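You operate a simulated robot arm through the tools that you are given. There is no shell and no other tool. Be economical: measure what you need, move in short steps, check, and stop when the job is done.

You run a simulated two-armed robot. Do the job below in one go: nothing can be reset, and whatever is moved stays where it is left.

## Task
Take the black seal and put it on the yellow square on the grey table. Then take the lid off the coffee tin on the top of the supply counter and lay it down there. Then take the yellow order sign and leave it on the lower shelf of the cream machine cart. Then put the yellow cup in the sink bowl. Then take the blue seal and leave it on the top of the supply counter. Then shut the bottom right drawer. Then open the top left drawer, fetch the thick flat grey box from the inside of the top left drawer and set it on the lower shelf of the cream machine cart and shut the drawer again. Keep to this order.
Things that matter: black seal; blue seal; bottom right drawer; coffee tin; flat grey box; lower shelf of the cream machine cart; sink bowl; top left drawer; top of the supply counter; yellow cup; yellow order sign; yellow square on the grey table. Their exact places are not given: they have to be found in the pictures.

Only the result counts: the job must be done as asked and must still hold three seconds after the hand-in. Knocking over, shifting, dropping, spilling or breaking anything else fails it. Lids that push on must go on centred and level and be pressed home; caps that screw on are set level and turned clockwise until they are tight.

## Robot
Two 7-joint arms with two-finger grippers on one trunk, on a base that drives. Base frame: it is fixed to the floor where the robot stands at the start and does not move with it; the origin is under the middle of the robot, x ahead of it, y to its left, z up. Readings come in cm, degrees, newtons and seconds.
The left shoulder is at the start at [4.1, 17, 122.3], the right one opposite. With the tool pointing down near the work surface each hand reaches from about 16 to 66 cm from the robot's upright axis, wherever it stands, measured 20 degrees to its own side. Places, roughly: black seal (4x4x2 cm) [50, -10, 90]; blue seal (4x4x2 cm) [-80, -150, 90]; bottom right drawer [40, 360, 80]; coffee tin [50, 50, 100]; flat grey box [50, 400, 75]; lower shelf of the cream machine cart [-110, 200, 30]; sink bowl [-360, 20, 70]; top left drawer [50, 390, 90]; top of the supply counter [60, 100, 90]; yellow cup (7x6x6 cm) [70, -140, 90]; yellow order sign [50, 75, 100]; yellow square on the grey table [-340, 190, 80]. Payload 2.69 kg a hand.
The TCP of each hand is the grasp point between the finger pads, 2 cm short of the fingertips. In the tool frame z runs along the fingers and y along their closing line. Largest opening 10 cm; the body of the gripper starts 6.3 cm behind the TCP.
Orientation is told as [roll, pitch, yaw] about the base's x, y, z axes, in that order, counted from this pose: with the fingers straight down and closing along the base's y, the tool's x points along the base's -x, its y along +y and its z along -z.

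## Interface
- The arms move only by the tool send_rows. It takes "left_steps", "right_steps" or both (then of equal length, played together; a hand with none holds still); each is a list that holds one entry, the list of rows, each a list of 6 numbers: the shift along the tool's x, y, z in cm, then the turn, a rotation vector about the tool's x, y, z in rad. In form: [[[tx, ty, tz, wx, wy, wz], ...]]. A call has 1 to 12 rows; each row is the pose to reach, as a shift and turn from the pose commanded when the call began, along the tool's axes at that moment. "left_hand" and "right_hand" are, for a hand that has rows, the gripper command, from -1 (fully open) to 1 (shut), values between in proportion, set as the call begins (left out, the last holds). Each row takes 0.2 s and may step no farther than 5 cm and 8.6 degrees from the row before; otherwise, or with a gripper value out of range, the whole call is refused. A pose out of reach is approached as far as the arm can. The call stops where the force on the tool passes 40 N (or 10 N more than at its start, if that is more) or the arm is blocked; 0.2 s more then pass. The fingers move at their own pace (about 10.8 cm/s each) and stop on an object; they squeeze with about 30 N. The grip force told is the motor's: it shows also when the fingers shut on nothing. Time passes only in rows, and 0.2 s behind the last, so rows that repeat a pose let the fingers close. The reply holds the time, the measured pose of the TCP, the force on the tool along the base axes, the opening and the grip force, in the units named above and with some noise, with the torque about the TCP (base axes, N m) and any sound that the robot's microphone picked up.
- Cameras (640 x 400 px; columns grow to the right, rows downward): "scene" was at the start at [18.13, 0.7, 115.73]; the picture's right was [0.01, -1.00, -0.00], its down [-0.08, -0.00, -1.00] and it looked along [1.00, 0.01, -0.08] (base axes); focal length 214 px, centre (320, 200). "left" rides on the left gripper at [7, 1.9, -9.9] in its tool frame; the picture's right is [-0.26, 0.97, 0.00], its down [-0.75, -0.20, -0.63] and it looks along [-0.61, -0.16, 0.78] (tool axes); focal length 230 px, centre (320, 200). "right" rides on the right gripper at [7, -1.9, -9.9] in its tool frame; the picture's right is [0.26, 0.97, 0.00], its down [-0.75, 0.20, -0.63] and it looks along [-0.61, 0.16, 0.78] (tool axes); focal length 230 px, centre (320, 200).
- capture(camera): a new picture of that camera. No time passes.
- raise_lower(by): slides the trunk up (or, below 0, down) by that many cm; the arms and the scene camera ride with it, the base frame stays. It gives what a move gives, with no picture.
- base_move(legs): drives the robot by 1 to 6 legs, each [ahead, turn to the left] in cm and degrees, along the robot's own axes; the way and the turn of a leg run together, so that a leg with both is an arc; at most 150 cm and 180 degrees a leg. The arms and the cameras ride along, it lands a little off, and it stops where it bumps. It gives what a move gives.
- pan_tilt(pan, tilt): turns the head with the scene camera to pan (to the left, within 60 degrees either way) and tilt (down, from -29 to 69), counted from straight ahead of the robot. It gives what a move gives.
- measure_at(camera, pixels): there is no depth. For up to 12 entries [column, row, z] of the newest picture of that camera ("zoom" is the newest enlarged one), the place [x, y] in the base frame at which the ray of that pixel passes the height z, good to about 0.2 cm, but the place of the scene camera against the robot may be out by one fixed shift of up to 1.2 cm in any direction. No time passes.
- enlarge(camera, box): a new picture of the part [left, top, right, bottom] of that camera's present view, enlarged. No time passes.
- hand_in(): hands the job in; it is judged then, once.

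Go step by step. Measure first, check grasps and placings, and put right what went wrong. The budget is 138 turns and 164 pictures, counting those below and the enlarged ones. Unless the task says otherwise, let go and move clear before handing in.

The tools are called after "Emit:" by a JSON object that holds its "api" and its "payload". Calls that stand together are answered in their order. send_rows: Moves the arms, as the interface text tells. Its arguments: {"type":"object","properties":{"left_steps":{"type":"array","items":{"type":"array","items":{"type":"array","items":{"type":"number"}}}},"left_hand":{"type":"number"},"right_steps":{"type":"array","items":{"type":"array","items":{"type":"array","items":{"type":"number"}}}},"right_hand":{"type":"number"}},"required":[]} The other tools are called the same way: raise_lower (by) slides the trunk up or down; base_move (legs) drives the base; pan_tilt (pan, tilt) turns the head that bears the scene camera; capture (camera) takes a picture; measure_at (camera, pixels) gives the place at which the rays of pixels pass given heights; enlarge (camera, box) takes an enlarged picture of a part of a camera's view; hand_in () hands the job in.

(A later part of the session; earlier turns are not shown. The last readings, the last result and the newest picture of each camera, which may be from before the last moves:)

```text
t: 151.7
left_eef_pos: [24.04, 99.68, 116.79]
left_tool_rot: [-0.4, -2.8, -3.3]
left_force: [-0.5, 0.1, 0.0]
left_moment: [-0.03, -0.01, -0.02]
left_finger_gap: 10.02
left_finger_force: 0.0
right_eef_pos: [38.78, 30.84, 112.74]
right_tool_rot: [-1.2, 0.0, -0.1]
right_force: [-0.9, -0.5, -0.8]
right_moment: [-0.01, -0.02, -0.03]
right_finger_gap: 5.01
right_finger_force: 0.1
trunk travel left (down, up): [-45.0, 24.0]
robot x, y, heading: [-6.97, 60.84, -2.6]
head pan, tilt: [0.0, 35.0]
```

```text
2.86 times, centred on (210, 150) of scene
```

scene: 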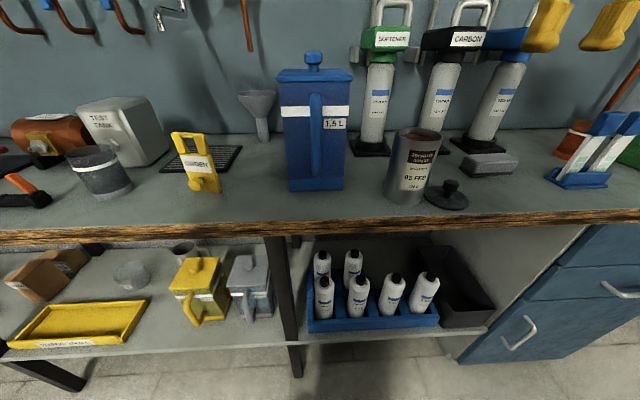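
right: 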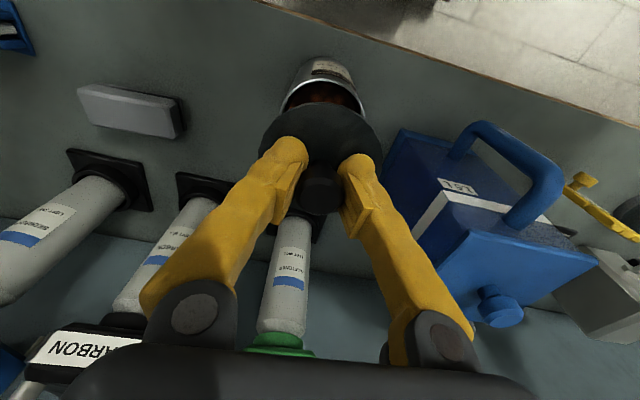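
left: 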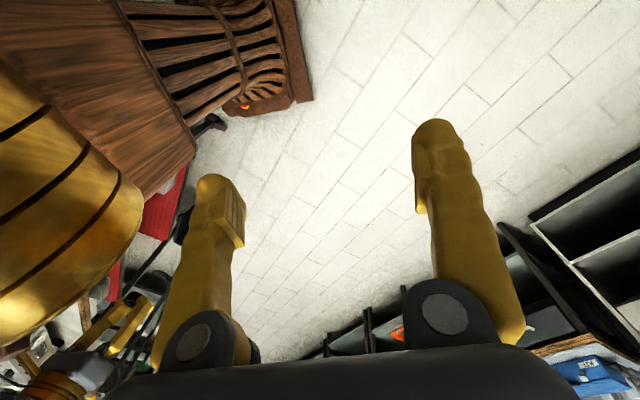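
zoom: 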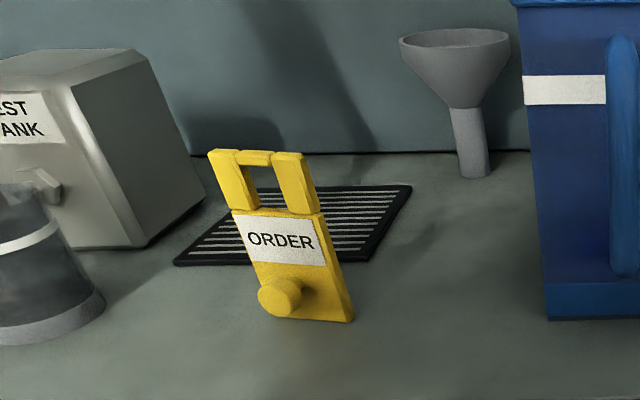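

The lid lies on the counter. Next the ORDER sign: check it from the left hand camera and measure its footprint.

Emit:
{"api": "measure_at", "payload": {"camera": "zoom", "pixels": [[354, 321, 87.7], [268, 312, 87.7], [350, 300, 87.7], [480, 175, 87.7], [372, 262, 87.7], [175, 264, 87.7], [548, 320, 87.7], [100, 310, 87.7]]}}

Emit:
{"api": "capture", "payload": {"camera": "left"}}

```text
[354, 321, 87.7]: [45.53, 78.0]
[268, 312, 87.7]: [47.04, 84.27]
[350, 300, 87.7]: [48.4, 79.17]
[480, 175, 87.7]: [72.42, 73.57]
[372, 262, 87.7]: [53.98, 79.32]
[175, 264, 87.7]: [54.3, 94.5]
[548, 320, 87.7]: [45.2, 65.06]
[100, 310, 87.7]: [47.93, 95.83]
```

```text
106 pictures are left
```

left: 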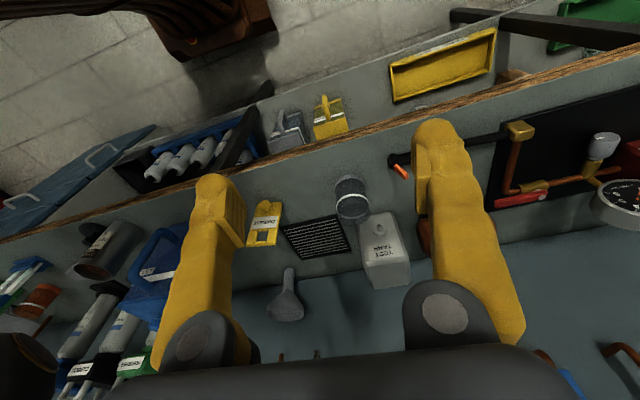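

Emit:
{"api": "enlarge", "payload": {"camera": "left", "box": [220, 170, 420, 290]}}

```text
3.20 times, centred on (320, 230) of left
```

zoom: 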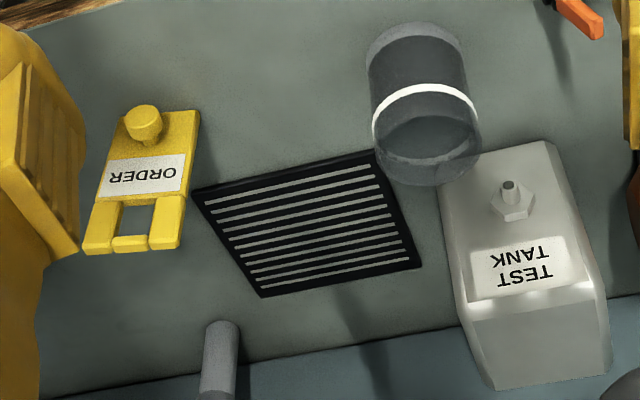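

Emit:
{"api": "measure_at", "payload": {"camera": "zoom", "pixels": [[84, 252, 96], [84, 252, 98], [84, 252, 100], [84, 252, 102], [180, 247, 98], [180, 247, 100], [200, 112, 87.7], [145, 120, 90], [188, 200, 96]]}}

Emit:
{"api": "measure_at", "payload": {"camera": "scene", "pixels": [[172.5, 133, 96], [172.5, 133, 98], [172.5, 133, 100], [172.5, 133, 102], [226, 133.5, 98], [226, 133.5, 100], [217, 183, 90]]}}

```text
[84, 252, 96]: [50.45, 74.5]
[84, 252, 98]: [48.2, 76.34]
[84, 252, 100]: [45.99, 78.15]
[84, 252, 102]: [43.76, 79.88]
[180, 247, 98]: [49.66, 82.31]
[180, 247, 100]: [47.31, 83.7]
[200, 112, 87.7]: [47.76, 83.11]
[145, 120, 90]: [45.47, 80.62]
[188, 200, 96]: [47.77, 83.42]
```

```text
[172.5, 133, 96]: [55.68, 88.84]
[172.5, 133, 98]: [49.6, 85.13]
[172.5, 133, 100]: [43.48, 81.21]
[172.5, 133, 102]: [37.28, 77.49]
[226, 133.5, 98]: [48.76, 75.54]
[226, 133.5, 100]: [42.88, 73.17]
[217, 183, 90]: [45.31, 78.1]
```

Sign: plate ~6 cm wide centred near (47,80.6), turned about -16°, top z≈98.5. I'll grasp its sides with the left hand tilted 60° forward; first pitch the hand and approach.

Emit:
{"api": "send_rows", "payload": {"left_steps": [[[-1.5, -1.4, 1.2, 0, -0.125, 0], [-3, -2.8, 2.8, 0, -0.25, 0], [-4.5, -4.2, 4.5, 0, -0.375, 0], [-6, -5.6, 6.2, 0, -0.5, 0], [-7.5, -7, 8, 0, -0.625, 0], [-9, -8.4, 9.8, 0, -0.75, 0], [-10.5, -9.7, 11.6, 0, -0.875, 0], [-12, -11, 13.3, 0, -1.0, 0], [-12, -11, 13.3, 0, -1.0, 0]]], "left_hand": -0.8}}

Emit:
{"api": "capture", "payload": {"camera": "left"}}

Emit:
{"api": "capture", "payload": {"camera": "scene"}}

```text
t: 153.7
left_eef_pos: [37.21, 89.78, 102.89]
left_tool_rot: [-2.1, -59.7, 0.6]
left_force: [0.5, 0.6, -0.6]
left_moment: [-0.01, -0.02, 0.0]
left_finger_gap: 8.99
left_finger_force: 0.0
left hand out of reach, approached as far as the arm can: row 1, 2, 3, 4, 5, 6, 7, 8, 9
right_eef_pos: [39.13, 30.91, 112.56]
right_tool_rot: [-1.3, 0.1, -0.1]
right_force: [0.5, 0.7, -0.8]
right_moment: [-0.03, 0.02, -0.01]
right_finger_gap: 4.99
right_finger_force: 0.0
trunk travel left (down, up): [-45.0, 24.0]
robot x, y, heading: [-7.29, 61.05, -3.0]
head pan, tilt: [0.0, 35.0]
```

```text
104 pictures are left
```

left: 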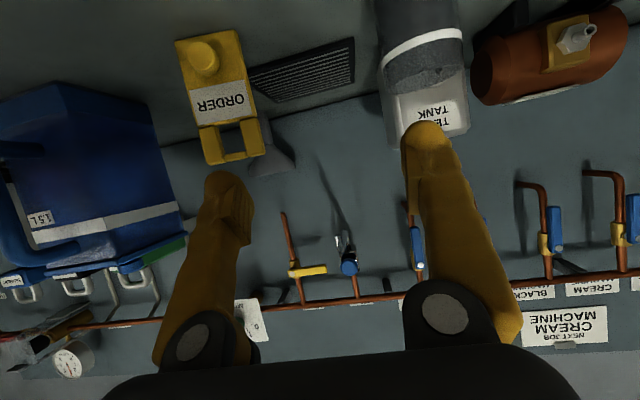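

```text
103 pictures are left
```

scene: 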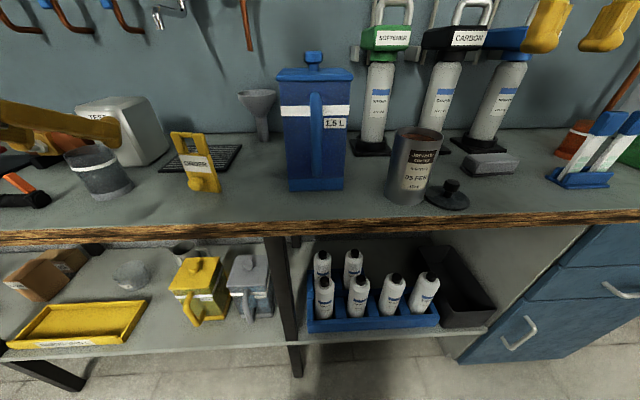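

Hand is pitched -60°. Measure the plate edges with this view to fix its pose.

Emit:
{"api": "measure_at", "payload": {"camera": "left", "pixels": [[193, 105, 93], [248, 97, 93], [193, 105, 94], [248, 97, 94], [177, 42, 88], [239, 31, 88], [205, 163, 98.5], [263, 155, 98.5], [220, 103, 93.5]]}}

```text
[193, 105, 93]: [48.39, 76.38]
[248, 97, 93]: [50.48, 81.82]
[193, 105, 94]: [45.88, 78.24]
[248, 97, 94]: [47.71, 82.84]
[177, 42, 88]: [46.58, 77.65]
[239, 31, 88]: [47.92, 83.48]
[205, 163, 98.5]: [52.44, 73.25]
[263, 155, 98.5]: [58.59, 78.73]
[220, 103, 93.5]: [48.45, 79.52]
```

Emit:
{"api": "send_rows", "payload": {"left_steps": [[[0.6, -1.9, 1.3, 0.05, 0, 0.03], [1.3, -3.8, 2.6, 0.1, 0, 0.06], [2.0, -5.7, 3.9, 0.15, 0, 0.09], [2.64, -7.6, 5.2, 0.205, 0, 0.119], [2.64, -7.6, 5.2, 0.205, 0, 0.119]]]}}

Emit:
{"api": "capture", "payload": {"camera": "left"}}

```text
t: 154.9
left_eef_pos: [39.92, 81.52, 98.95]
left_tool_rot: [-3.1, -60.4, -11.9]
left_force: [-0.6, -0.4, 0.5]
left_moment: [-0.02, -0.01, 0.02]
left_finger_gap: 8.99
left_finger_force: 0.0
right_eef_pos: [39.05, 30.89, 112.66]
right_tool_rot: [-1.2, 0.0, -0.2]
right_force: [-0.3, 0.2, 0.1]
right_moment: [-0.03, -0.02, 0.0]
right_finger_gap: 4.99
right_finger_force: 0.1
trunk travel left (down, up): [-45.0, 24.0]
robot x, y, heading: [-6.86, 61.0, -3.0]
head pan, tilt: [0.0, 35.0]
```

```text
102 pictures are left
```

left: 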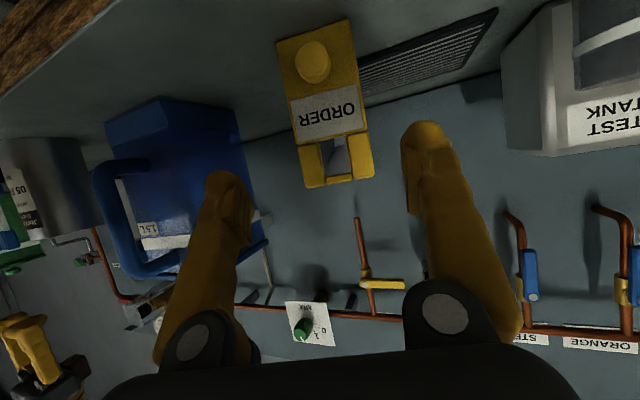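

Sign is centred between the fingers. Advance along the fingers to the plate centre, then close.

Emit:
{"api": "send_rows", "payload": {"left_steps": [[[0.3, 0.2, 3, 0, 0, 0], [0.6, 0.4, 6, 0, 0, 0], [0.9, 0.5, 8.5, 0, 0, 0], [0.93, 0.57, 9.8, 0, 0, 0], [0.93, 0.57, 9.8, 0, 0, 0]]]}}

Emit:
{"api": "enlarge", "payload": {"camera": "scene", "box": [100, 80, 320, 220]}}

Emit:
{"api": "capture", "payload": {"camera": "left"}}

```text
t: 156.1
left_eef_pos: [47.79, 78.75, 92.99]
left_tool_rot: [-0.4, -60.0, -16.8]
left_force: [0.2, -0.2, 0.6]
left_moment: [0.01, -0.03, -0.01]
left_finger_gap: 9.05
left_finger_force: 0.1
right_eef_pos: [38.96, 30.94, 112.54]
right_tool_rot: [-1.2, 0.1, -0.1]
right_force: [0.7, -0.8, -0.1]
right_moment: [0.03, -0.03, -0.02]
right_finger_gap: 4.98
right_finger_force: 0.0
trunk travel left (down, up): [-45.0, 24.0]
robot x, y, heading: [-6.92, 60.96, -3.4]
head pan, tilt: [0.0, 35.0]
```

```text
2.86 times, centred on (210, 150) of scene
```

zoom: 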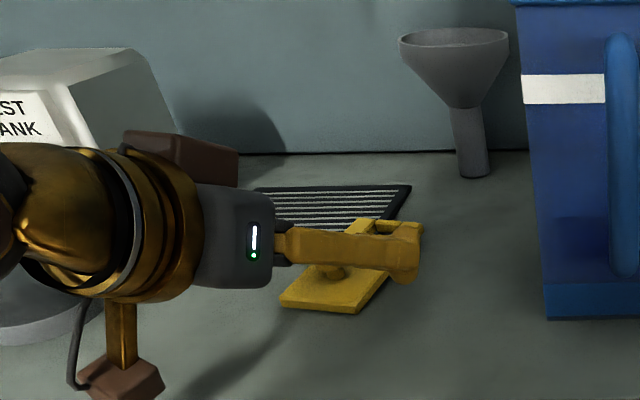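

```text
100 pictures are left
```

left: 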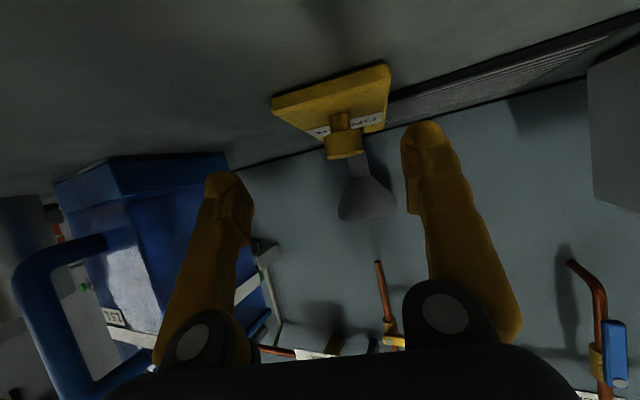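

The sign tipped backward and now lies on its back. I'll retreat along the fingers and look.

Emit:
{"api": "send_rows", "payload": {"left_steps": [[[0, 0, -3, 0, 0, 0], [0, 0, -7, 0, 0, 0], [0, 0, -11, 0, 0, 0], [0, 3, -15, 0, 0, 0]]]}}

Emit:
{"api": "enlarge", "payload": {"camera": "scene", "box": [120, 80, 340, 220]}}

Emit:
{"api": "capture", "payload": {"camera": "left"}}

```text
t: 157.1
left_eef_pos: [36.15, 85.41, 100.72]
left_tool_rot: [-0.2, -60.1, -16.6]
left_force: [-0.5, -0.1, -0.1]
left_moment: [0.01, 0.03, -0.01]
left_finger_gap: 8.98
left_finger_force: 0.0
right_eef_pos: [39.08, 31.06, 112.54]
right_tool_rot: [-1.3, 0.1, -0.1]
right_force: [-0.1, -1.1, -0.4]
right_moment: [0.01, -0.02, 0.03]
right_finger_gap: 4.98
right_finger_force: 0.0
trunk travel left (down, up): [-45.0, 24.0]
robot x, y, heading: [-6.96, 61.26, -2.8]
head pan, tilt: [0.0, 35.0]
```

```text
2.86 times, centred on (230, 150) of scene
```

zoom: 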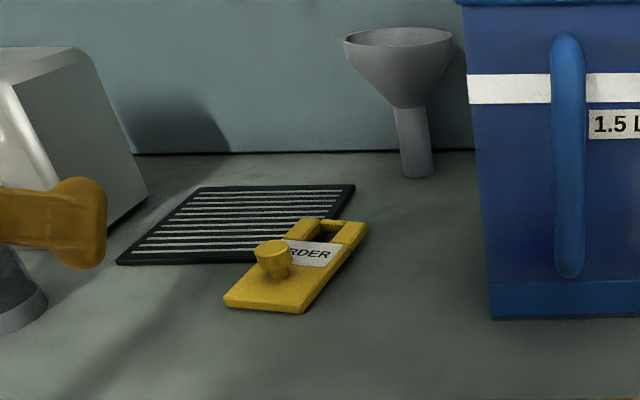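

```text
98 pictures are left
```

left: 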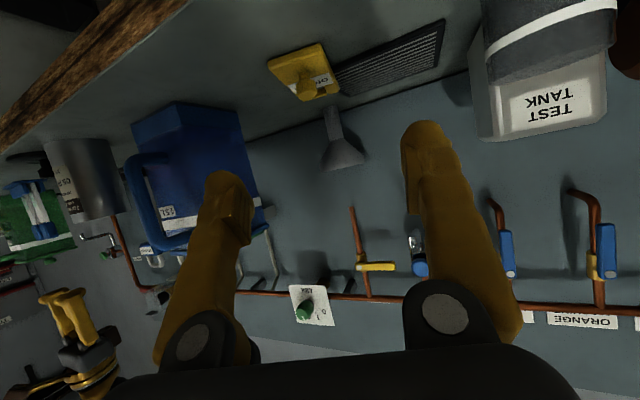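

The sign lies flat, knob up, which is graspable. I'll measure the knob and plate from both cameras.

Emit:
{"api": "measure_at", "payload": {"camera": "zoom", "pixels": [[272, 246, 91], [272, 246, 92], [272, 246, 93], [225, 302, 88.5], [303, 311, 88.5], [366, 228, 89], [278, 275, 90]]}}

Emit:
{"api": "measure_at", "payload": {"camera": "left", "pixels": [[312, 90, 90], [312, 90, 91], [312, 90, 92], [312, 90, 93], [268, 66, 88.5], [324, 44, 88.5], [300, 84, 90]]}}

Emit:
{"api": "enlarge", "payload": {"camera": "left", "box": [250, 20, 370, 120]}}

```text
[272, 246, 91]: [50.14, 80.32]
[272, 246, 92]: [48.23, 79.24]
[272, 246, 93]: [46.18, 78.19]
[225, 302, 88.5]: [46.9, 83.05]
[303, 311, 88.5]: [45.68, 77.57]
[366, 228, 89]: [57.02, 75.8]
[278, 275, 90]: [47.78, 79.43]
```

```text
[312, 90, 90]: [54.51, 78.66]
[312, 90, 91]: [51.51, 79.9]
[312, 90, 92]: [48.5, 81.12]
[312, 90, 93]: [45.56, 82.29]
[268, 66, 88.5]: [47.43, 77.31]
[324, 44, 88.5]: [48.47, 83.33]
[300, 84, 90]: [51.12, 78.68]
```

```text
4.00 times, centred on (310, 70) of left
```

zoom: 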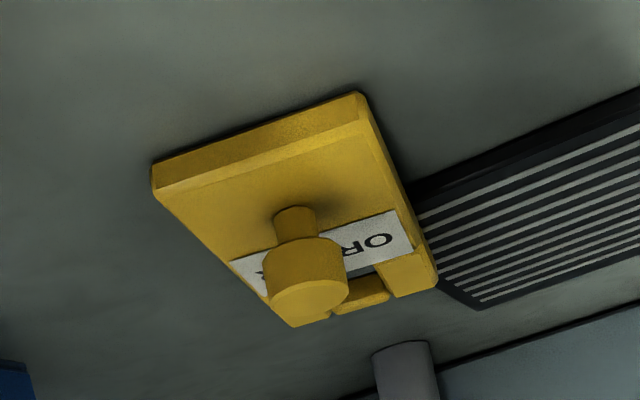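

Knob is around (50.2,80.2), head z≈91.5. Approach along the fingers, stopping 4 cm short to verify.

Emit:
{"api": "send_rows", "payload": {"left_steps": [[[0.1, -0.3, 4, 0, 0, 0], [0.2, -0.7, 8, 0, 0, 0], [0.3, -1.0, 11, 0, 0, 0], [0.3, -1.1, 12.5, 0, 0, 0], [0.3, -1.1, 12.5, 0, 0, 0]]], "left_hand": -0.2}}

Emit:
{"api": "enlarge", "payload": {"camera": "left", "box": [180, 0, 480, 200]}}

Emit:
{"api": "enlarge", "payload": {"camera": "scene", "box": [120, 100, 320, 220]}}

```text
t: 158.3
left_eef_pos: [46.16, 81.95, 94.1]
left_tool_rot: [-1.4, -60.3, -14.1]
left_force: [-0.7, -0.5, 0.7]
left_moment: [-0.01, -0.01, 0.02]
left_finger_gap: 5.99
left_finger_force: 0.1
right_eef_pos: [39.04, 30.89, 112.56]
right_tool_rot: [-1.2, 0.0, -0.1]
right_force: [0.1, -0.2, 0.6]
right_moment: [-0.01, 0.05, 0.0]
right_finger_gap: 5.02
right_finger_force: 0.1
trunk travel left (down, up): [-45.0, 24.0]
robot x, y, heading: [-7.04, 61.35, -2.9]
head pan, tilt: [0.0, 35.0]
```

```text
2.00 times, centred on (330, 100) of left
```

zoom: 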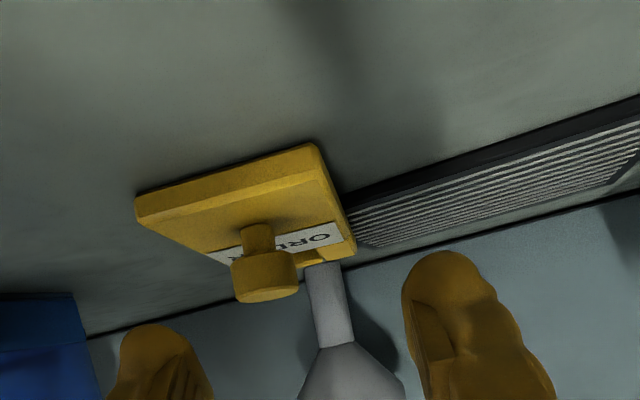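

```text
3.20 times, centred on (220, 160) of scene
```

zoom: 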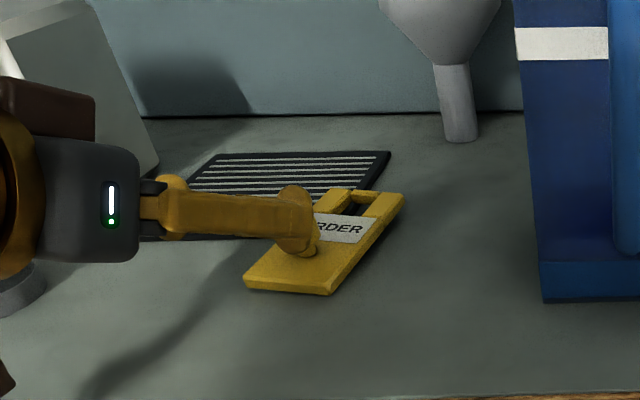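

Emit:
{"api": "measure_at", "payload": {"camera": "zoom", "pixels": [[265, 277, 91], [265, 277, 91.5], [265, 277, 92], [258, 230, 90], [258, 230, 89.5], [137, 207, 88], [312, 147, 88], [335, 300, 92]]}}

```text
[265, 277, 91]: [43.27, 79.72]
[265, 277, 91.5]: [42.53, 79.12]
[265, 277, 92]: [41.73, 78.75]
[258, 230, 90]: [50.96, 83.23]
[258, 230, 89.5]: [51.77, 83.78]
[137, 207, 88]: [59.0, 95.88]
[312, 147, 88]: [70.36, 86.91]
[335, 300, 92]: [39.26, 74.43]
```

(The last zoom was the scene one; computing from the left view by geometry instead: knob is ~5 cm ahead, 0.3 cm right and ~0.6 cm below the finger axis.) Advance and close.

Emit:
{"api": "send_rows", "payload": {"left_steps": [[[0.1, -0.1, 1.5, 0, 0, 0], [0.25, -0.2, 3, 0, 0, 0], [0.3, -0.3, 4.3, 0, 0, 0], [0.3, -0.3, 4.3, 0, 0, 0]]]}}

Emit:
{"api": "enlarge", "payload": {"camera": "left", "box": [180, 0, 480, 200]}}

```text
t: 159.3
left_eef_pos: [49.31, 79.87, 91.86]
left_tool_rot: [0.0, -60.1, -16.9]
left_force: [0.6, -0.8, 0.3]
left_moment: [-0.03, -0.07, 0.0]
left_finger_gap: 5.99
left_finger_force: 0.1
left hand out of reach, approached as far as the arm can: row 3
right_eef_pos: [38.98, 30.97, 112.59]
right_tool_rot: [-1.3, 0.0, 0.0]
right_force: [0.1, 0.4, 0.4]
right_moment: [-0.03, -0.01, 0.01]
right_finger_gap: 5.01
right_finger_force: 0.1
trunk travel left (down, up): [-45.0, 24.0]
robot x, y, heading: [-7.27, 60.95, -2.8]
head pan, tilt: [0.0, 35.0]
```

```text
2.00 times, centred on (330, 100) of left
```

zoom: 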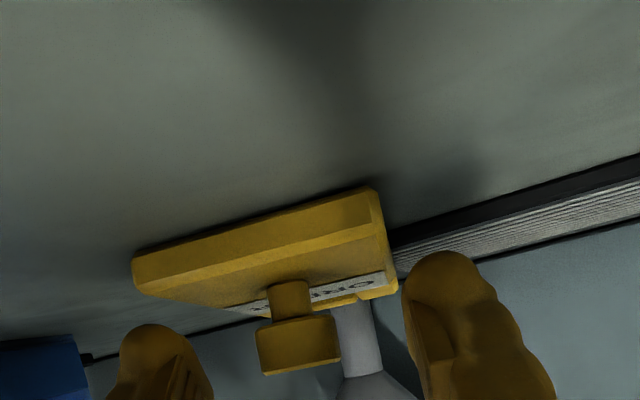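

Knob head lies between the fingers. Close.

Emit:
{"api": "send_rows", "payload": {"left_steps": [[[0, 0, 0, 0, 0, 0], [0, 0, 0, 0, 0, 0], [0, 0, 0, 0, 0, 0], [0, 0, 0, 0, 0, 0]]], "left_hand": 1}}

Emit:
{"api": "enlarge", "payload": {"camera": "left", "box": [180, 0, 480, 200]}}

```text
t: 160.3
left_eef_pos: [49.39, 79.92, 91.89]
left_tool_rot: [-0.2, -60.0, -16.6]
left_force: [0.1, 0.0, 0.0]
left_moment: [-0.01, 0.0, -0.03]
left_finger_gap: 2.14
left_finger_force: 30.7
right_eef_pos: [38.99, 30.9, 112.54]
right_tool_rot: [-1.2, 0.0, -0.1]
right_force: [0.8, -0.2, -0.3]
right_moment: [0.0, 0.0, -0.01]
right_finger_gap: 5.02
right_finger_force: 0.1
trunk travel left (down, up): [-45.0, 24.0]
robot x, y, heading: [-7.34, 60.53, -3.2]
head pan, tilt: [0.0, 35.0]
```

```text
2.00 times, centred on (330, 100) of left
```

zoom: 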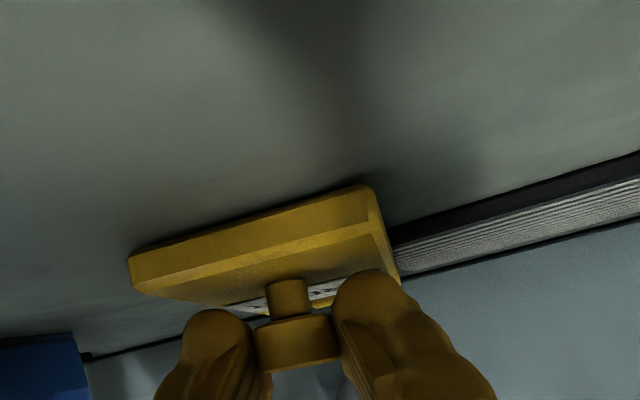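

Grip 2.14 cm. Lift straight up 12 cm, then pull back 15 cm.

Emit:
{"api": "send_rows", "payload": {"left_steps": [[[-0.9, 0, -0.5, 0, 0, 0], [-3.5, 0, -2, 0, 0, 0], [-7, 0, -4, 0, 0, 0], [-10.4, 0, -6, 0, 0, 0], [-9, 0, -9, 0, 0, 0], [-7, 0, -13, 0, 0, 0], [-5, 0, -16.5, 0, 0, 0], [-3, 0, -19, 0, 0, 0]]]}}

Emit:
{"api": "capture", "payload": {"camera": "scene"}}

Emit:
{"api": "capture", "payload": {"camera": "left"}}

```text
t: 162.1
left_eef_pos: [37.01, 84.67, 103.63]
left_tool_rot: [-2.0, -61.2, -14.7]
left_force: [-0.7, 0.7, -0.7]
left_moment: [-0.02, 0.01, -0.01]
left_finger_gap: 2.14
left_finger_force: 29.6
left hand out of reach, approached as far as the arm can: row 8
right_eef_pos: [39.1, 30.9, 112.49]
right_tool_rot: [-1.2, 0.1, -0.1]
right_force: [0.5, 0.6, -0.2]
right_moment: [0.01, -0.01, 0.0]
right_finger_gap: 4.99
right_finger_force: 0.0
trunk travel left (down, up): [-45.0, 24.0]
robot x, y, heading: [-7.17, 61.32, -2.8]
head pan, tilt: [0.0, 35.0]
```

```text
92 pictures are left
```

scene: 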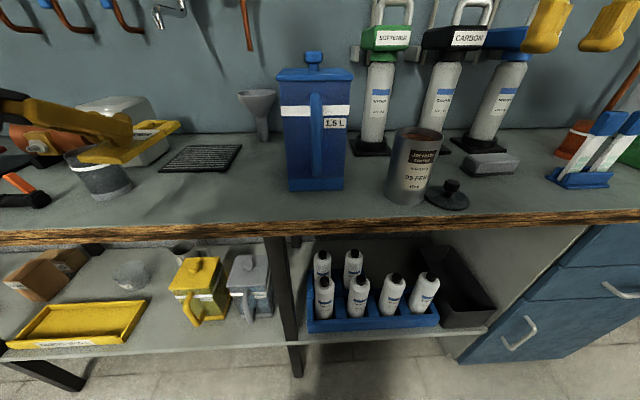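

```text
91 pictures are left
```

left: 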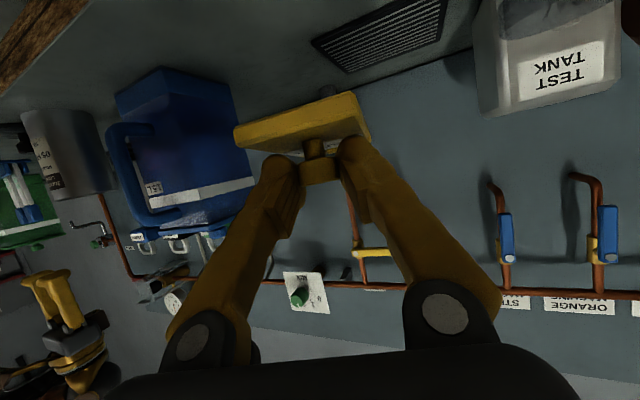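

Sign is securely held. I'll pull the right hand in, back off, turn and drive up the aisle beside the cart.

Emit:
{"api": "send_rows", "payload": {"right_steps": [[[4, 0, 0, 0, 0, 0], [8, 1, 0, 0, 0, 0], [12, 2, 0, 0, 0, 0], [15, 3, 0, 0, 0, 0]]]}}

Emit:
{"api": "base_move", "payload": {"legs": [[-20, 0], [0, 89], [120, 0], [34, 0]]}}

Emit:
{"api": "pan_tilt", "payload": {"pan": 35, "tilt": 40}}

Emit:
{"api": "capture", "payload": {"camera": "scene"}}

```text
t: 163.1
left_eef_pos: [36.77, 84.84, 103.4]
left_tool_rot: [-1.5, -60.9, -14.8]
left_force: [0.0, 0.9, -0.7]
left_moment: [-0.01, 0.02, 0.0]
left_finger_gap: 2.11
left_finger_force: 29.6
right_eef_pos: [24.18, 33.97, 112.41]
right_tool_rot: [-1.4, 0.0, -0.2]
right_force: [-0.4, 0.0, 0.0]
right_moment: [0.02, -0.02, 0.01]
right_finger_gap: 5.0
right_finger_force: 0.0
trunk travel left (down, up): [-45.0, 24.0]
robot x, y, heading: [-7.41, 61.01, -2.6]
head pan, tilt: [0.0, 35.0]
```

```text
t: 176.2
left_eef_pos: [-36.91, 262.7, 103.58]
left_tool_rot: [-1.5, -61.0, 72.9]
left_force: [0.9, 0.1, -1.3]
left_moment: [-0.04, 0.01, -0.03]
left_finger_gap: 2.11
left_finger_force: 30.0
right_eef_pos: [13.29, 248.03, 112.16]
right_tool_rot: [-1.3, 0.1, 87.6]
right_force: [-0.1, 0.8, 0.2]
right_moment: [-0.02, -0.02, 0.02]
right_finger_gap: 5.0
right_finger_force: 0.0
trunk travel left (down, up): [-45.0, 24.0]
robot x, y, heading: [-15.05, 217.82, 85.1]
head pan, tilt: [0.0, 35.0]
```

```text
t: 177.2
left_eef_pos: [-36.58, 263.03, 104.84]
left_tool_rot: [0.3, -64.6, 69.5]
left_force: [-0.5, -0.4, -0.3]
left_moment: [-0.02, -0.02, 0.01]
left_finger_gap: 2.13
left_finger_force: 30.3
right_eef_pos: [13.03, 246.29, 112.82]
right_tool_rot: [-1.4, -0.9, 87.6]
right_force: [0.3, 0.3, -0.1]
right_moment: [-0.03, 0.0, 0.0]
right_finger_gap: 5.01
right_finger_force: 0.1
trunk travel left (down, up): [-45.0, 24.0]
robot x, y, heading: [-15.0, 217.82, 84.9]
head pan, tilt: [35.0, 40.0]
```

```text
90 pictures are left
```

scene: 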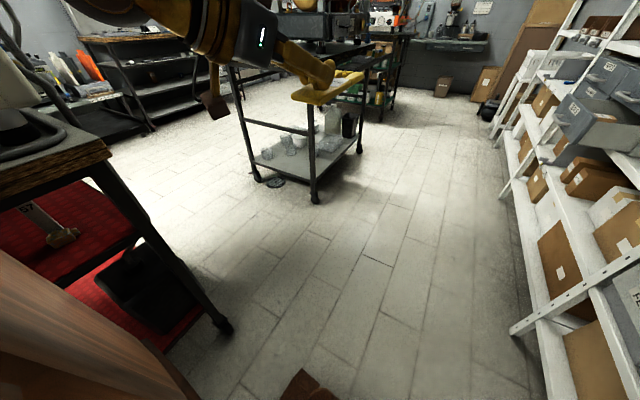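

Emit:
{"api": "measure_at", "payload": {"camera": "scene", "pixels": [[515, 332, 2], [226, 330, 2], [316, 200, 2], [528, 380, 60]]}}

Emit:
{"api": "base_move", "payload": {"legs": [[0, 95]]}}

Emit:
{"api": "pan_tilt", "payload": {"pan": 0, "tilt": 45}}

Emit:
{"api": "capture", "payload": {"camera": "scene"}}

```text
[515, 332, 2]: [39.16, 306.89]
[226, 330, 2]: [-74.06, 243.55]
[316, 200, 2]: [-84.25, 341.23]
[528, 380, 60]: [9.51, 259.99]
```

```text
t: 181.8
left_eef_pos: [-57.53, 191.8, 104.25]
left_tool_rot: [-1.3, -62.5, 166.7]
left_force: [0.0, -0.4, -1.4]
left_moment: [0.01, -0.02, -0.02]
left_finger_gap: 2.13
left_finger_force: 29.4
right_eef_pos: [-45.82, 243.27, 112.68]
right_tool_rot: [-1.4, -0.9, -177.2]
right_force: [-1.8, 0.0, -0.1]
right_moment: [0.02, -0.04, 0.0]
right_finger_gap: 4.98
right_finger_force: 0.0
trunk travel left (down, up): [-45.0, 24.0]
robot x, y, heading: [-15.16, 218.82, -179.7]
head pan, tilt: [35.0, 40.0]
```

```text
t: 182.8
left_eef_pos: [-57.81, 192.08, 105.36]
left_tool_rot: [1.5, -66.0, 162.6]
left_force: [0.5, -0.9, -0.3]
left_moment: [-0.02, 0.0, 0.01]
left_finger_gap: 2.1
left_finger_force: 30.2
right_eef_pos: [-44.06, 243.4, 113.13]
right_tool_rot: [-1.4, -1.9, -177.2]
right_force: [-0.2, 0.1, 0.3]
right_moment: [-0.01, 0.02, 0.01]
right_finger_gap: 4.99
right_finger_force: 0.0
trunk travel left (down, up): [-45.0, 24.0]
robot x, y, heading: [-14.86, 218.74, -179.8]
head pan, tilt: [0.0, 45.0]
```

```text
89 pictures are left
```

scene: 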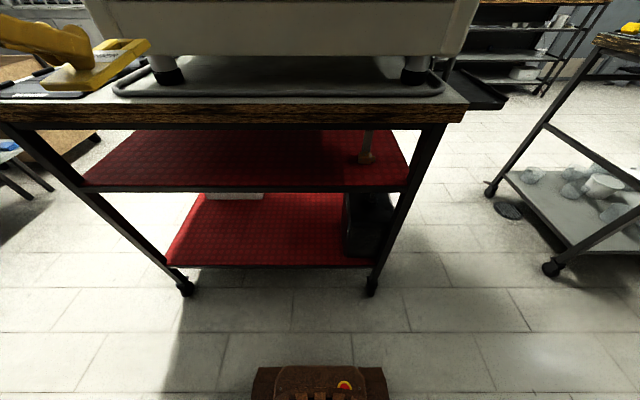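

The lower red shelf has a free front part (cols 180–340, row ~250). Measure shelf heights and spots.

Emit:
{"api": "measure_at", "payload": {"camera": "scene", "pixels": [[270, 266, 25], [270, 266, 30], [270, 266, 35], [250, 188, 55], [250, 188, 60], [250, 188, 65], [185, 288, 2], [371, 290, 2], [234, 198, 33], [345, 255, 30], [170, 262, 30], [265, 105, 90]]}}

```text
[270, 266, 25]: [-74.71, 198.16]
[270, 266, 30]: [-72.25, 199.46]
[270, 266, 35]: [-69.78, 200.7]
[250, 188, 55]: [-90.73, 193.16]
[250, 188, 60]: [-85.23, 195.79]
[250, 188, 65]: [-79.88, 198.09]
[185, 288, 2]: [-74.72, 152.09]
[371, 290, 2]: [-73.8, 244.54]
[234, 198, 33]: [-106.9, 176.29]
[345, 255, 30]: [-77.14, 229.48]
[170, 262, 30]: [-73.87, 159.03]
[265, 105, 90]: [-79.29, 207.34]
```

Lower shelf is at z≈26, middle shelf z≈68: 40 cm gap. I'll lower the trunk fully, then bring the hand down.

Emit:
{"api": "raise_lower", "payload": {"by": -45}}

Emit:
{"api": "send_rows", "payload": {"left_steps": [[[4.2, 0, 1.9, 0, 0.03, 0], [8.5, 0, 3.8, 0, 0.06, 0], [12.8, -0.5, 5.7, 0, 0.1, 0], [17.1, -1, 7.6, 0, 0.1, 0], [20.6, -1.4, 9.2, 0, 0.1, 0], [20.6, -1.4, 9.2, 0, 0.1, 0]]]}}

Emit:
{"api": "capture", "payload": {"camera": "scene"}}

Emit:
{"api": "capture", "payload": {"camera": "left"}}

```text
refused: -45 is not a number from -40 to 40
```

```text
t: 184.2
left_eef_pos: [-54.58, 193.04, 82.41]
left_tool_rot: [-0.6, -57.8, 166.2]
left_force: [0.1, -0.5, -1.2]
left_moment: [-0.01, -0.02, 0.0]
left_finger_gap: 2.14
left_finger_force: 30.1
right_eef_pos: [-44.1, 243.25, 113.23]
right_tool_rot: [-1.4, -1.8, -177.2]
right_force: [-0.6, 0.0, -0.5]
right_moment: [0.0, 0.0, 0.0]
right_finger_gap: 5.02
right_finger_force: 0.0
trunk travel left (down, up): [-45.0, 24.0]
robot x, y, heading: [-14.86, 218.55, -179.7]
head pan, tilt: [0.0, 45.0]
```

```text
88 pictures are left
```

scene: 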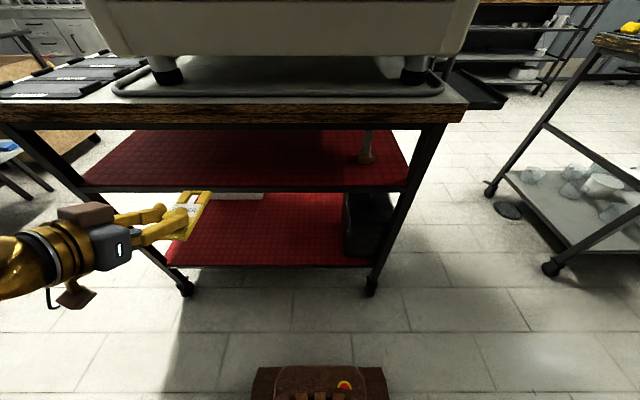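

```text
87 pictures are left
```

left: 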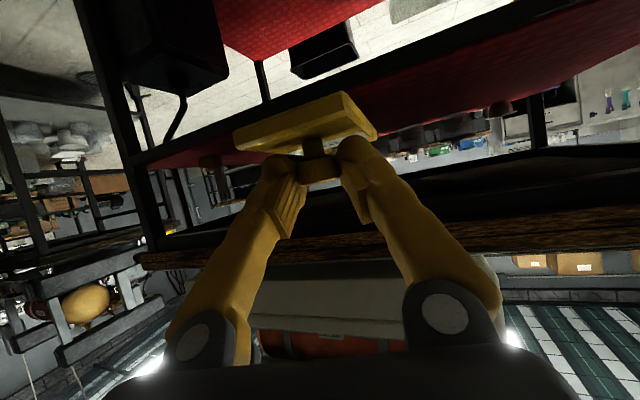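

Now trunk down 40 and drive 18 cm ahead.

Emit:
{"api": "raise_lower", "payload": {"by": -40}}

Emit:
{"api": "base_move", "payload": {"legs": [[17, 0]]}}

Emit:
{"api": "capture", "payload": {"camera": "scene"}}

Emit:
{"api": "capture", "payload": {"camera": "left"}}

```text
t: 188.0
left_eef_pos: [-54.58, 193.02, 42.42]
left_tool_rot: [-0.6, -57.8, 166.2]
left_force: [-0.3, 0.4, -0.7]
left_moment: [0.03, -0.03, 0.04]
left_finger_gap: 2.1
left_finger_force: 30.7
right_eef_pos: [-44.04, 243.25, 73.29]
right_tool_rot: [-1.4, -1.8, -177.2]
right_force: [0.2, 0.3, -0.6]
right_moment: [0.0, 0.03, 0.03]
right_finger_gap: 4.99
right_finger_force: 0.1
trunk travel left (down, up): [-5.0, 64.0]
robot x, y, heading: [-15.25, 218.77, -179.8]
head pan, tilt: [0.0, 45.0]
```

```text
t: 189.4
left_eef_pos: [-71.65, 192.93, 42.51]
left_tool_rot: [-0.6, -57.8, 166.3]
left_force: [-0.3, -0.4, 0.3]
left_moment: [-0.01, 0.01, 0.01]
left_finger_gap: 2.1
left_finger_force: 30.1
right_eef_pos: [-61.22, 243.24, 73.24]
right_tool_rot: [-1.3, -1.9, -177.2]
right_force: [0.6, 0.1, 0.0]
right_moment: [0.01, -0.01, -0.03]
right_finger_gap: 4.99
right_finger_force: 0.0
trunk travel left (down, up): [-5.0, 64.0]
robot x, y, heading: [-32.36, 218.75, -180.0]
head pan, tilt: [0.0, 45.0]
```

```text
86 pictures are left
```

scene: 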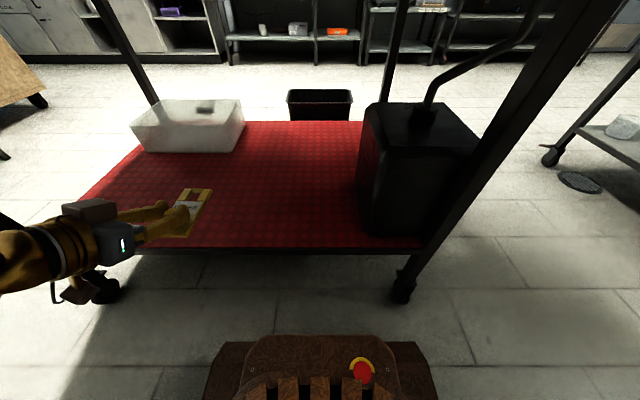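

```text
85 pictures are left
```

left: 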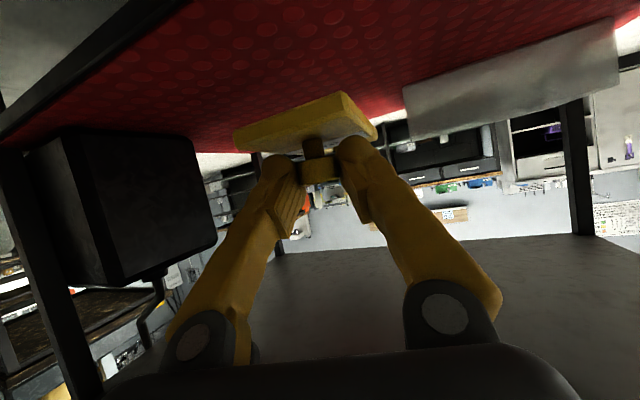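

The sign is above the lower shelf, free of the boxes. Move 11 cm forward and 9 cm down.

Emit:
{"api": "send_rows", "payload": {"left_steps": [[[-2, -0.1, 3.1, 0, 0, 0], [-4, -0.2, 6.2, 0, 0, 0], [-5.8, -0.4, 9.2, 0, 0, 0], [-2.4, -0.4, 11.3, 0, 0, 0], [0.5, -0.4, 13.2, 0, 0, 0], [1.0, -0.4, 13.5, 0, 0, 0], [1.0, -0.4, 13.5, 0, 0, 0]]]}}

Emit:
{"api": "capture", "payload": {"camera": "left"}}

Emit:
{"api": "enlarge", "payload": {"camera": "scene", "box": [60, 100, 380, 300]}}

```text
t: 191.1
left_eef_pos: [-82.05, 195.35, 35.09]
left_tool_rot: [-1.0, -58.6, 166.3]
left_force: [-0.2, -0.4, -0.3]
left_moment: [-0.01, -0.01, -0.02]
left_finger_gap: 2.1
left_finger_force: 30.0
left hand out of reach, approached as far as the arm can: row 4, 5, 6, 7
right_eef_pos: [-60.05, 243.31, 73.65]
right_tool_rot: [-1.5, -2.7, -177.1]
right_force: [0.3, 0.0, 0.0]
right_moment: [0.0, 0.01, 0.01]
right_finger_gap: 5.01
right_finger_force: 0.0
trunk travel left (down, up): [-5.0, 64.0]
robot x, y, heading: [-32.26, 218.56, -179.7]
head pan, tilt: [0.0, 45.0]
```

```text
84 pictures are left
```

left: 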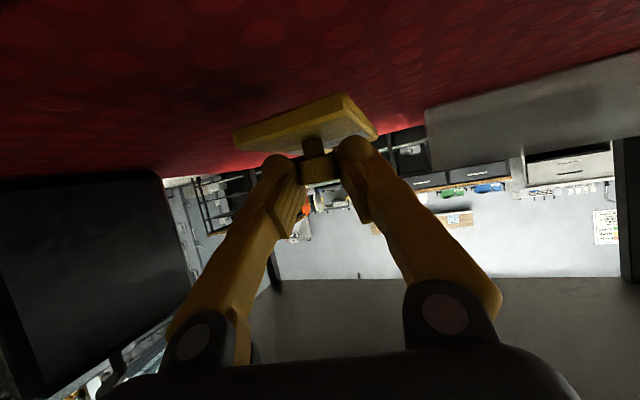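

```text
2.00 times, centred on (220, 200) of scene
```

zoom: 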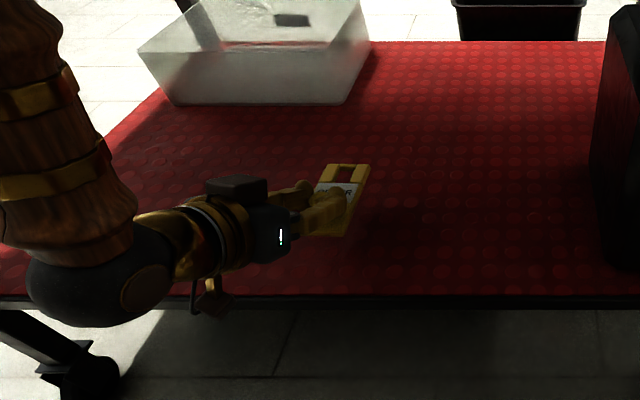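

Out of arm reach at z 35; I'll use the remaining trunk travel (-4).

Emit:
{"api": "raise_lower", "payload": {"by": -4}}

Emit:
{"api": "enlarge", "payload": {"camera": "left", "box": [200, 50, 460, 200]}}

```text
t: 191.9
left_eef_pos: [-82.16, 195.46, 31.45]
left_tool_rot: [-0.8, -59.1, 166.0]
left_force: [7.1, 0.0, 28.1]
left_moment: [0.17, 0.63, -0.06]
left_finger_gap: 2.12
left_finger_force: 30.1
right_eef_pos: [-59.92, 243.35, 69.81]
right_tool_rot: [-1.5, -3.0, -177.0]
right_force: [0.1, 1.1, 0.1]
right_moment: [0.03, 0.01, -0.03]
right_finger_gap: 4.97
right_finger_force: 0.0
trunk travel left (down, up): [-1.0, 68.0]
robot x, y, heading: [-32.22, 218.61, -180.0]
head pan, tilt: [0.0, 45.0]
```

```text
2.46 times, centred on (330, 125) of left
```

zoom: 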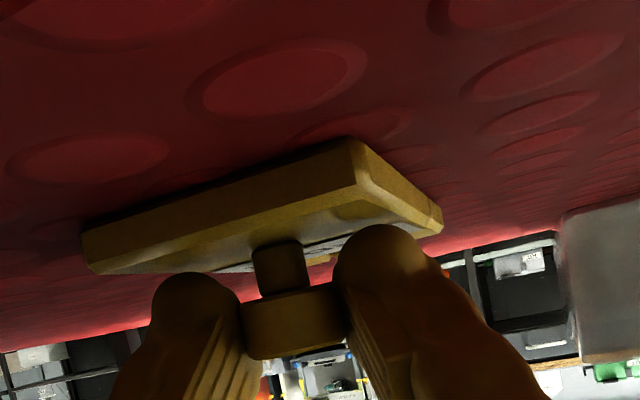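

The sign rests on the shelf (28 N). Ease up 0.5, open, then back out along the fingers.

Emit:
{"api": "raise_lower", "payload": {"by": 0.5}}

Emit:
{"api": "send_rows", "payload": {"left_steps": [[[0, 0, 0, 0, 0, 0], [0, 0, 0, 0, 0, 0], [0, 0, 0, 0, 0, 0], [-0.5, 0, -2, 0, 0, 0], [-1.5, 0, -5, 0, 0, 0], [-3, 0, -9, 0, 0, 0], [-4, 0, -13, 0, 0, 0], [-4, 0, -17, 0, 0, 0]]], "left_hand": -0.2}}

Emit:
{"api": "capture", "payload": {"camera": "scene"}}

```text
t: 192.4
left_eef_pos: [-81.79, 195.32, 31.53]
left_tool_rot: [-1.0, -58.4, 166.2]
left_force: [-0.1, -0.2, 5.3]
left_moment: [0.09, 0.45, 0.04]
left_finger_gap: 2.13
left_finger_force: 30.2
right_eef_pos: [-60.05, 243.28, 70.2]
right_tool_rot: [-1.5, -2.9, -177.1]
right_force: [0.5, -0.9, -0.2]
right_moment: [0.0, -0.01, -0.06]
right_finger_gap: 4.98
right_finger_force: 0.0
trunk travel left (down, up): [-1.5, 67.5]
robot x, y, heading: [-32.22, 218.69, -179.9]
head pan, tilt: [0.0, 45.0]
```

```text
t: 194.2
left_eef_pos: [-70.05, 192.01, 43.82]
left_tool_rot: [-1.0, -58.8, 166.2]
left_force: [0.5, -0.1, 0.2]
left_moment: [-0.02, 0.01, 0.02]
left_finger_gap: 6.01
left_finger_force: 0.0
right_eef_pos: [-60.06, 243.39, 70.11]
right_tool_rot: [-1.5, -2.8, -177.1]
right_force: [0.2, 0.4, 0.6]
right_moment: [-0.02, 0.01, 0.0]
right_finger_gap: 5.01
right_finger_force: 0.1
trunk travel left (down, up): [-1.5, 67.5]
robot x, y, heading: [-31.85, 218.89, -180.0]
head pan, tilt: [0.0, 45.0]
```

```text
81 pictures are left
```

scene: 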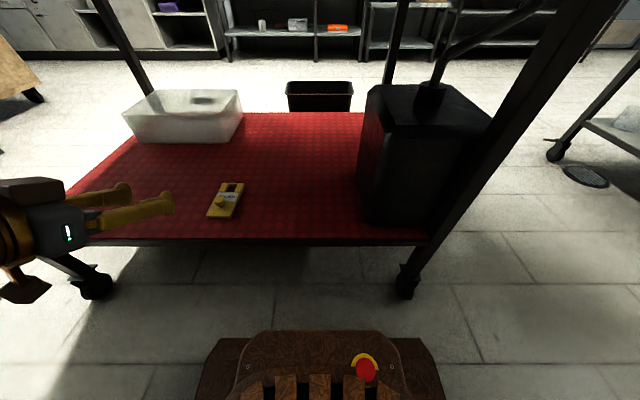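

The sign lies on the lower shelf. Now withdraw: back off, raise the trunk, level the left hand, and head for the yellow cup in the corner near (70,-140).

Emit:
{"api": "base_move", "payload": {"legs": [[-11, 0]]}}

Emit:
{"api": "raise_lower", "payload": {"by": 40}}

Emit:
{"api": "send_rows", "payload": {"left_steps": [[[-4, 0, -2, 0, 0.15, 0], [-8, 0, -4, 0, 0.3, 0], [-12, 0, -6, 0, 0.45, 0], [-15, 0, -8, 0, 0.6, 0], [-18, 0, -10, 0, 0.75, 0], [-20, 0, -12, 0, 0.9, 0], [-22, 0, -12, 0, 1.02, 0]]]}}

Emit:
{"api": "base_move", "payload": {"legs": [[0, 90], [150, 0], [110, 0]]}}

Emit:
{"api": "pan_tilt", "payload": {"pan": 15, "tilt": 30}}

Emit:
{"api": "capture", "payload": {"camera": "scene"}}

```text
t: 195.4
left_eef_pos: [-59.18, 192.18, 43.95]
left_tool_rot: [-1.0, -58.7, 166.1]
left_force: [0.0, 0.4, -0.4]
left_moment: [0.01, 0.01, 0.03]
left_finger_gap: 6.01
left_finger_force: 0.0
right_eef_pos: [-48.98, 243.44, 70.07]
right_tool_rot: [-1.5, -2.7, -177.2]
right_force: [-0.8, -0.1, 0.2]
right_moment: [0.0, 0.01, 0.01]
right_finger_gap: 4.99
right_finger_force: 0.0
trunk travel left (down, up): [-1.5, 67.5]
robot x, y, heading: [-20.93, 218.4, 179.9]
head pan, tilt: [0.0, 45.0]
```

```text
t: 199.2
left_eef_pos: [-58.54, 192.18, 84.51]
left_tool_rot: [-0.6, -59.6, 165.8]
left_force: [-0.9, 0.7, -0.1]
left_moment: [0.0, -0.01, 0.01]
left_finger_gap: 5.98
left_finger_force: 0.1
right_eef_pos: [-47.95, 243.46, 110.49]
right_tool_rot: [-1.6, -3.7, -177.4]
right_force: [0.6, 0.6, -0.6]
right_moment: [-0.01, 0.01, 0.04]
right_finger_gap: 5.0
right_finger_force: 0.0
trunk travel left (down, up): [-41.5, 27.5]
robot x, y, heading: [-21.24, 218.96, 180.2]
head pan, tilt: [0.0, 45.0]
```

```text
t: 200.8
left_eef_pos: [-59.35, 192.31, 109.48]
left_tool_rot: [-0.2, -1.0, 165.2]
left_force: [0.2, -0.2, -0.1]
left_moment: [0.02, -0.03, 0.02]
left_finger_gap: 6.01
left_finger_force: 0.2
right_eef_pos: [-48.12, 243.48, 110.55]
right_tool_rot: [-1.7, -3.8, -177.4]
right_force: [-0.4, 0.1, 0.3]
right_moment: [0.01, -0.03, -0.01]
right_finger_gap: 5.0
right_finger_force: 0.1
trunk travel left (down, up): [-41.5, 27.5]
robot x, y, heading: [-20.9, 218.56, 179.8]
head pan, tilt: [0.0, 45.0]
```

```text
t: 217.3
left_eef_pos: [0.15, -77.96, 109.59]
left_tool_rot: [-0.3, -1.0, -106.3]
left_force: [-0.5, 0.6, -0.5]
left_moment: [0.03, -0.01, 0.01]
left_finger_gap: 6.01
left_finger_force: 0.0
right_eef_pos: [-50.62, -65.28, 110.66]
right_tool_rot: [-1.7, -3.8, -88.9]
right_force: [-0.1, 0.5, 0.1]
right_moment: [-0.01, -0.01, -0.01]
right_finger_gap: 5.02
right_finger_force: 0.1
trunk travel left (down, up): [-41.5, 27.5]
robot x, y, heading: [-25.12, -39.26, -91.6]
head pan, tilt: [0.0, 45.0]
```

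```text
t: 218.1
left_eef_pos: [0.35, -76.37, 110.25]
left_tool_rot: [0.0, -2.0, -106.3]
left_force: [0.8, 1.1, 0.6]
left_moment: [0.01, 0.04, 0.0]
left_finger_gap: 5.99
left_finger_force: 0.0
right_eef_pos: [-50.62, -64.21, 111.16]
right_tool_rot: [-1.0, -5.1, -90.0]
right_force: [-0.3, -0.3, 0.2]
right_moment: [-0.01, -0.04, 0.03]
right_finger_gap: 5.0
right_finger_force: 0.0
trunk travel left (down, up): [-41.5, 27.5]
robot x, y, heading: [-24.92, -39.2, -91.4]
head pan, tilt: [15.0, 30.0]
```

```text
80 pictures are left
```

scene: 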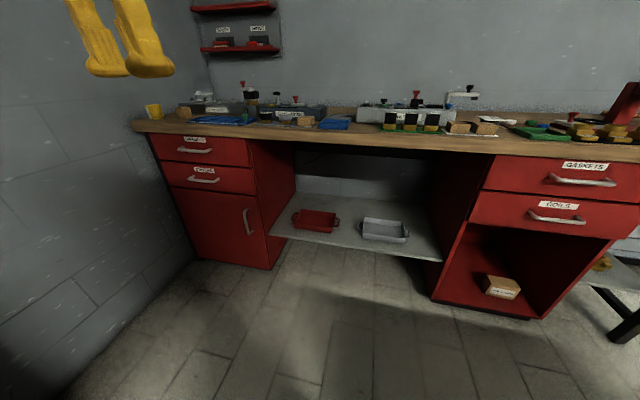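

Yellow cup at (153,112) on the left end of the bench. I'll measure cup, bench edge and look for the blue seal.

Emit:
{"api": "measure_at", "payload": {"camera": "scene", "pixels": [[270, 268, 0], [195, 258, 0], [545, 316, 0], [133, 124, 88], [153, 118, 88], [153, 118, 91], [400, 142, 88], [640, 158, 88]]}}

Emit:
{"api": "enlarge", "payload": {"camera": "scene", "box": [130, 70, 390, 170]}}

Emit:
{"api": "enlarge", "payload": {"camera": "scene", "box": [380, 70, 640, 170]}}

```text
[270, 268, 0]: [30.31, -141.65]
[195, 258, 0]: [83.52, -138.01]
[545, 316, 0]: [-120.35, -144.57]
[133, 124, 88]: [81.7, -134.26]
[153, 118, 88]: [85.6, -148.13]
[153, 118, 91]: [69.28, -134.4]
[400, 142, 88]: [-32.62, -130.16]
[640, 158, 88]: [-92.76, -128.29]
```

```text
2.46 times, centred on (260, 120) of scene
```

zoom: 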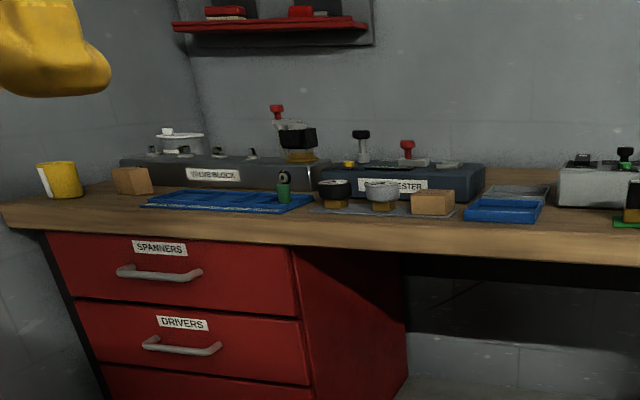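

```text
2.46 times, centred on (510, 120) of scene
```

zoom: 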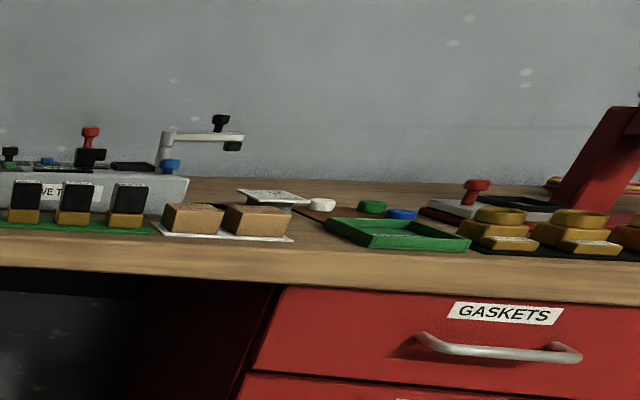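

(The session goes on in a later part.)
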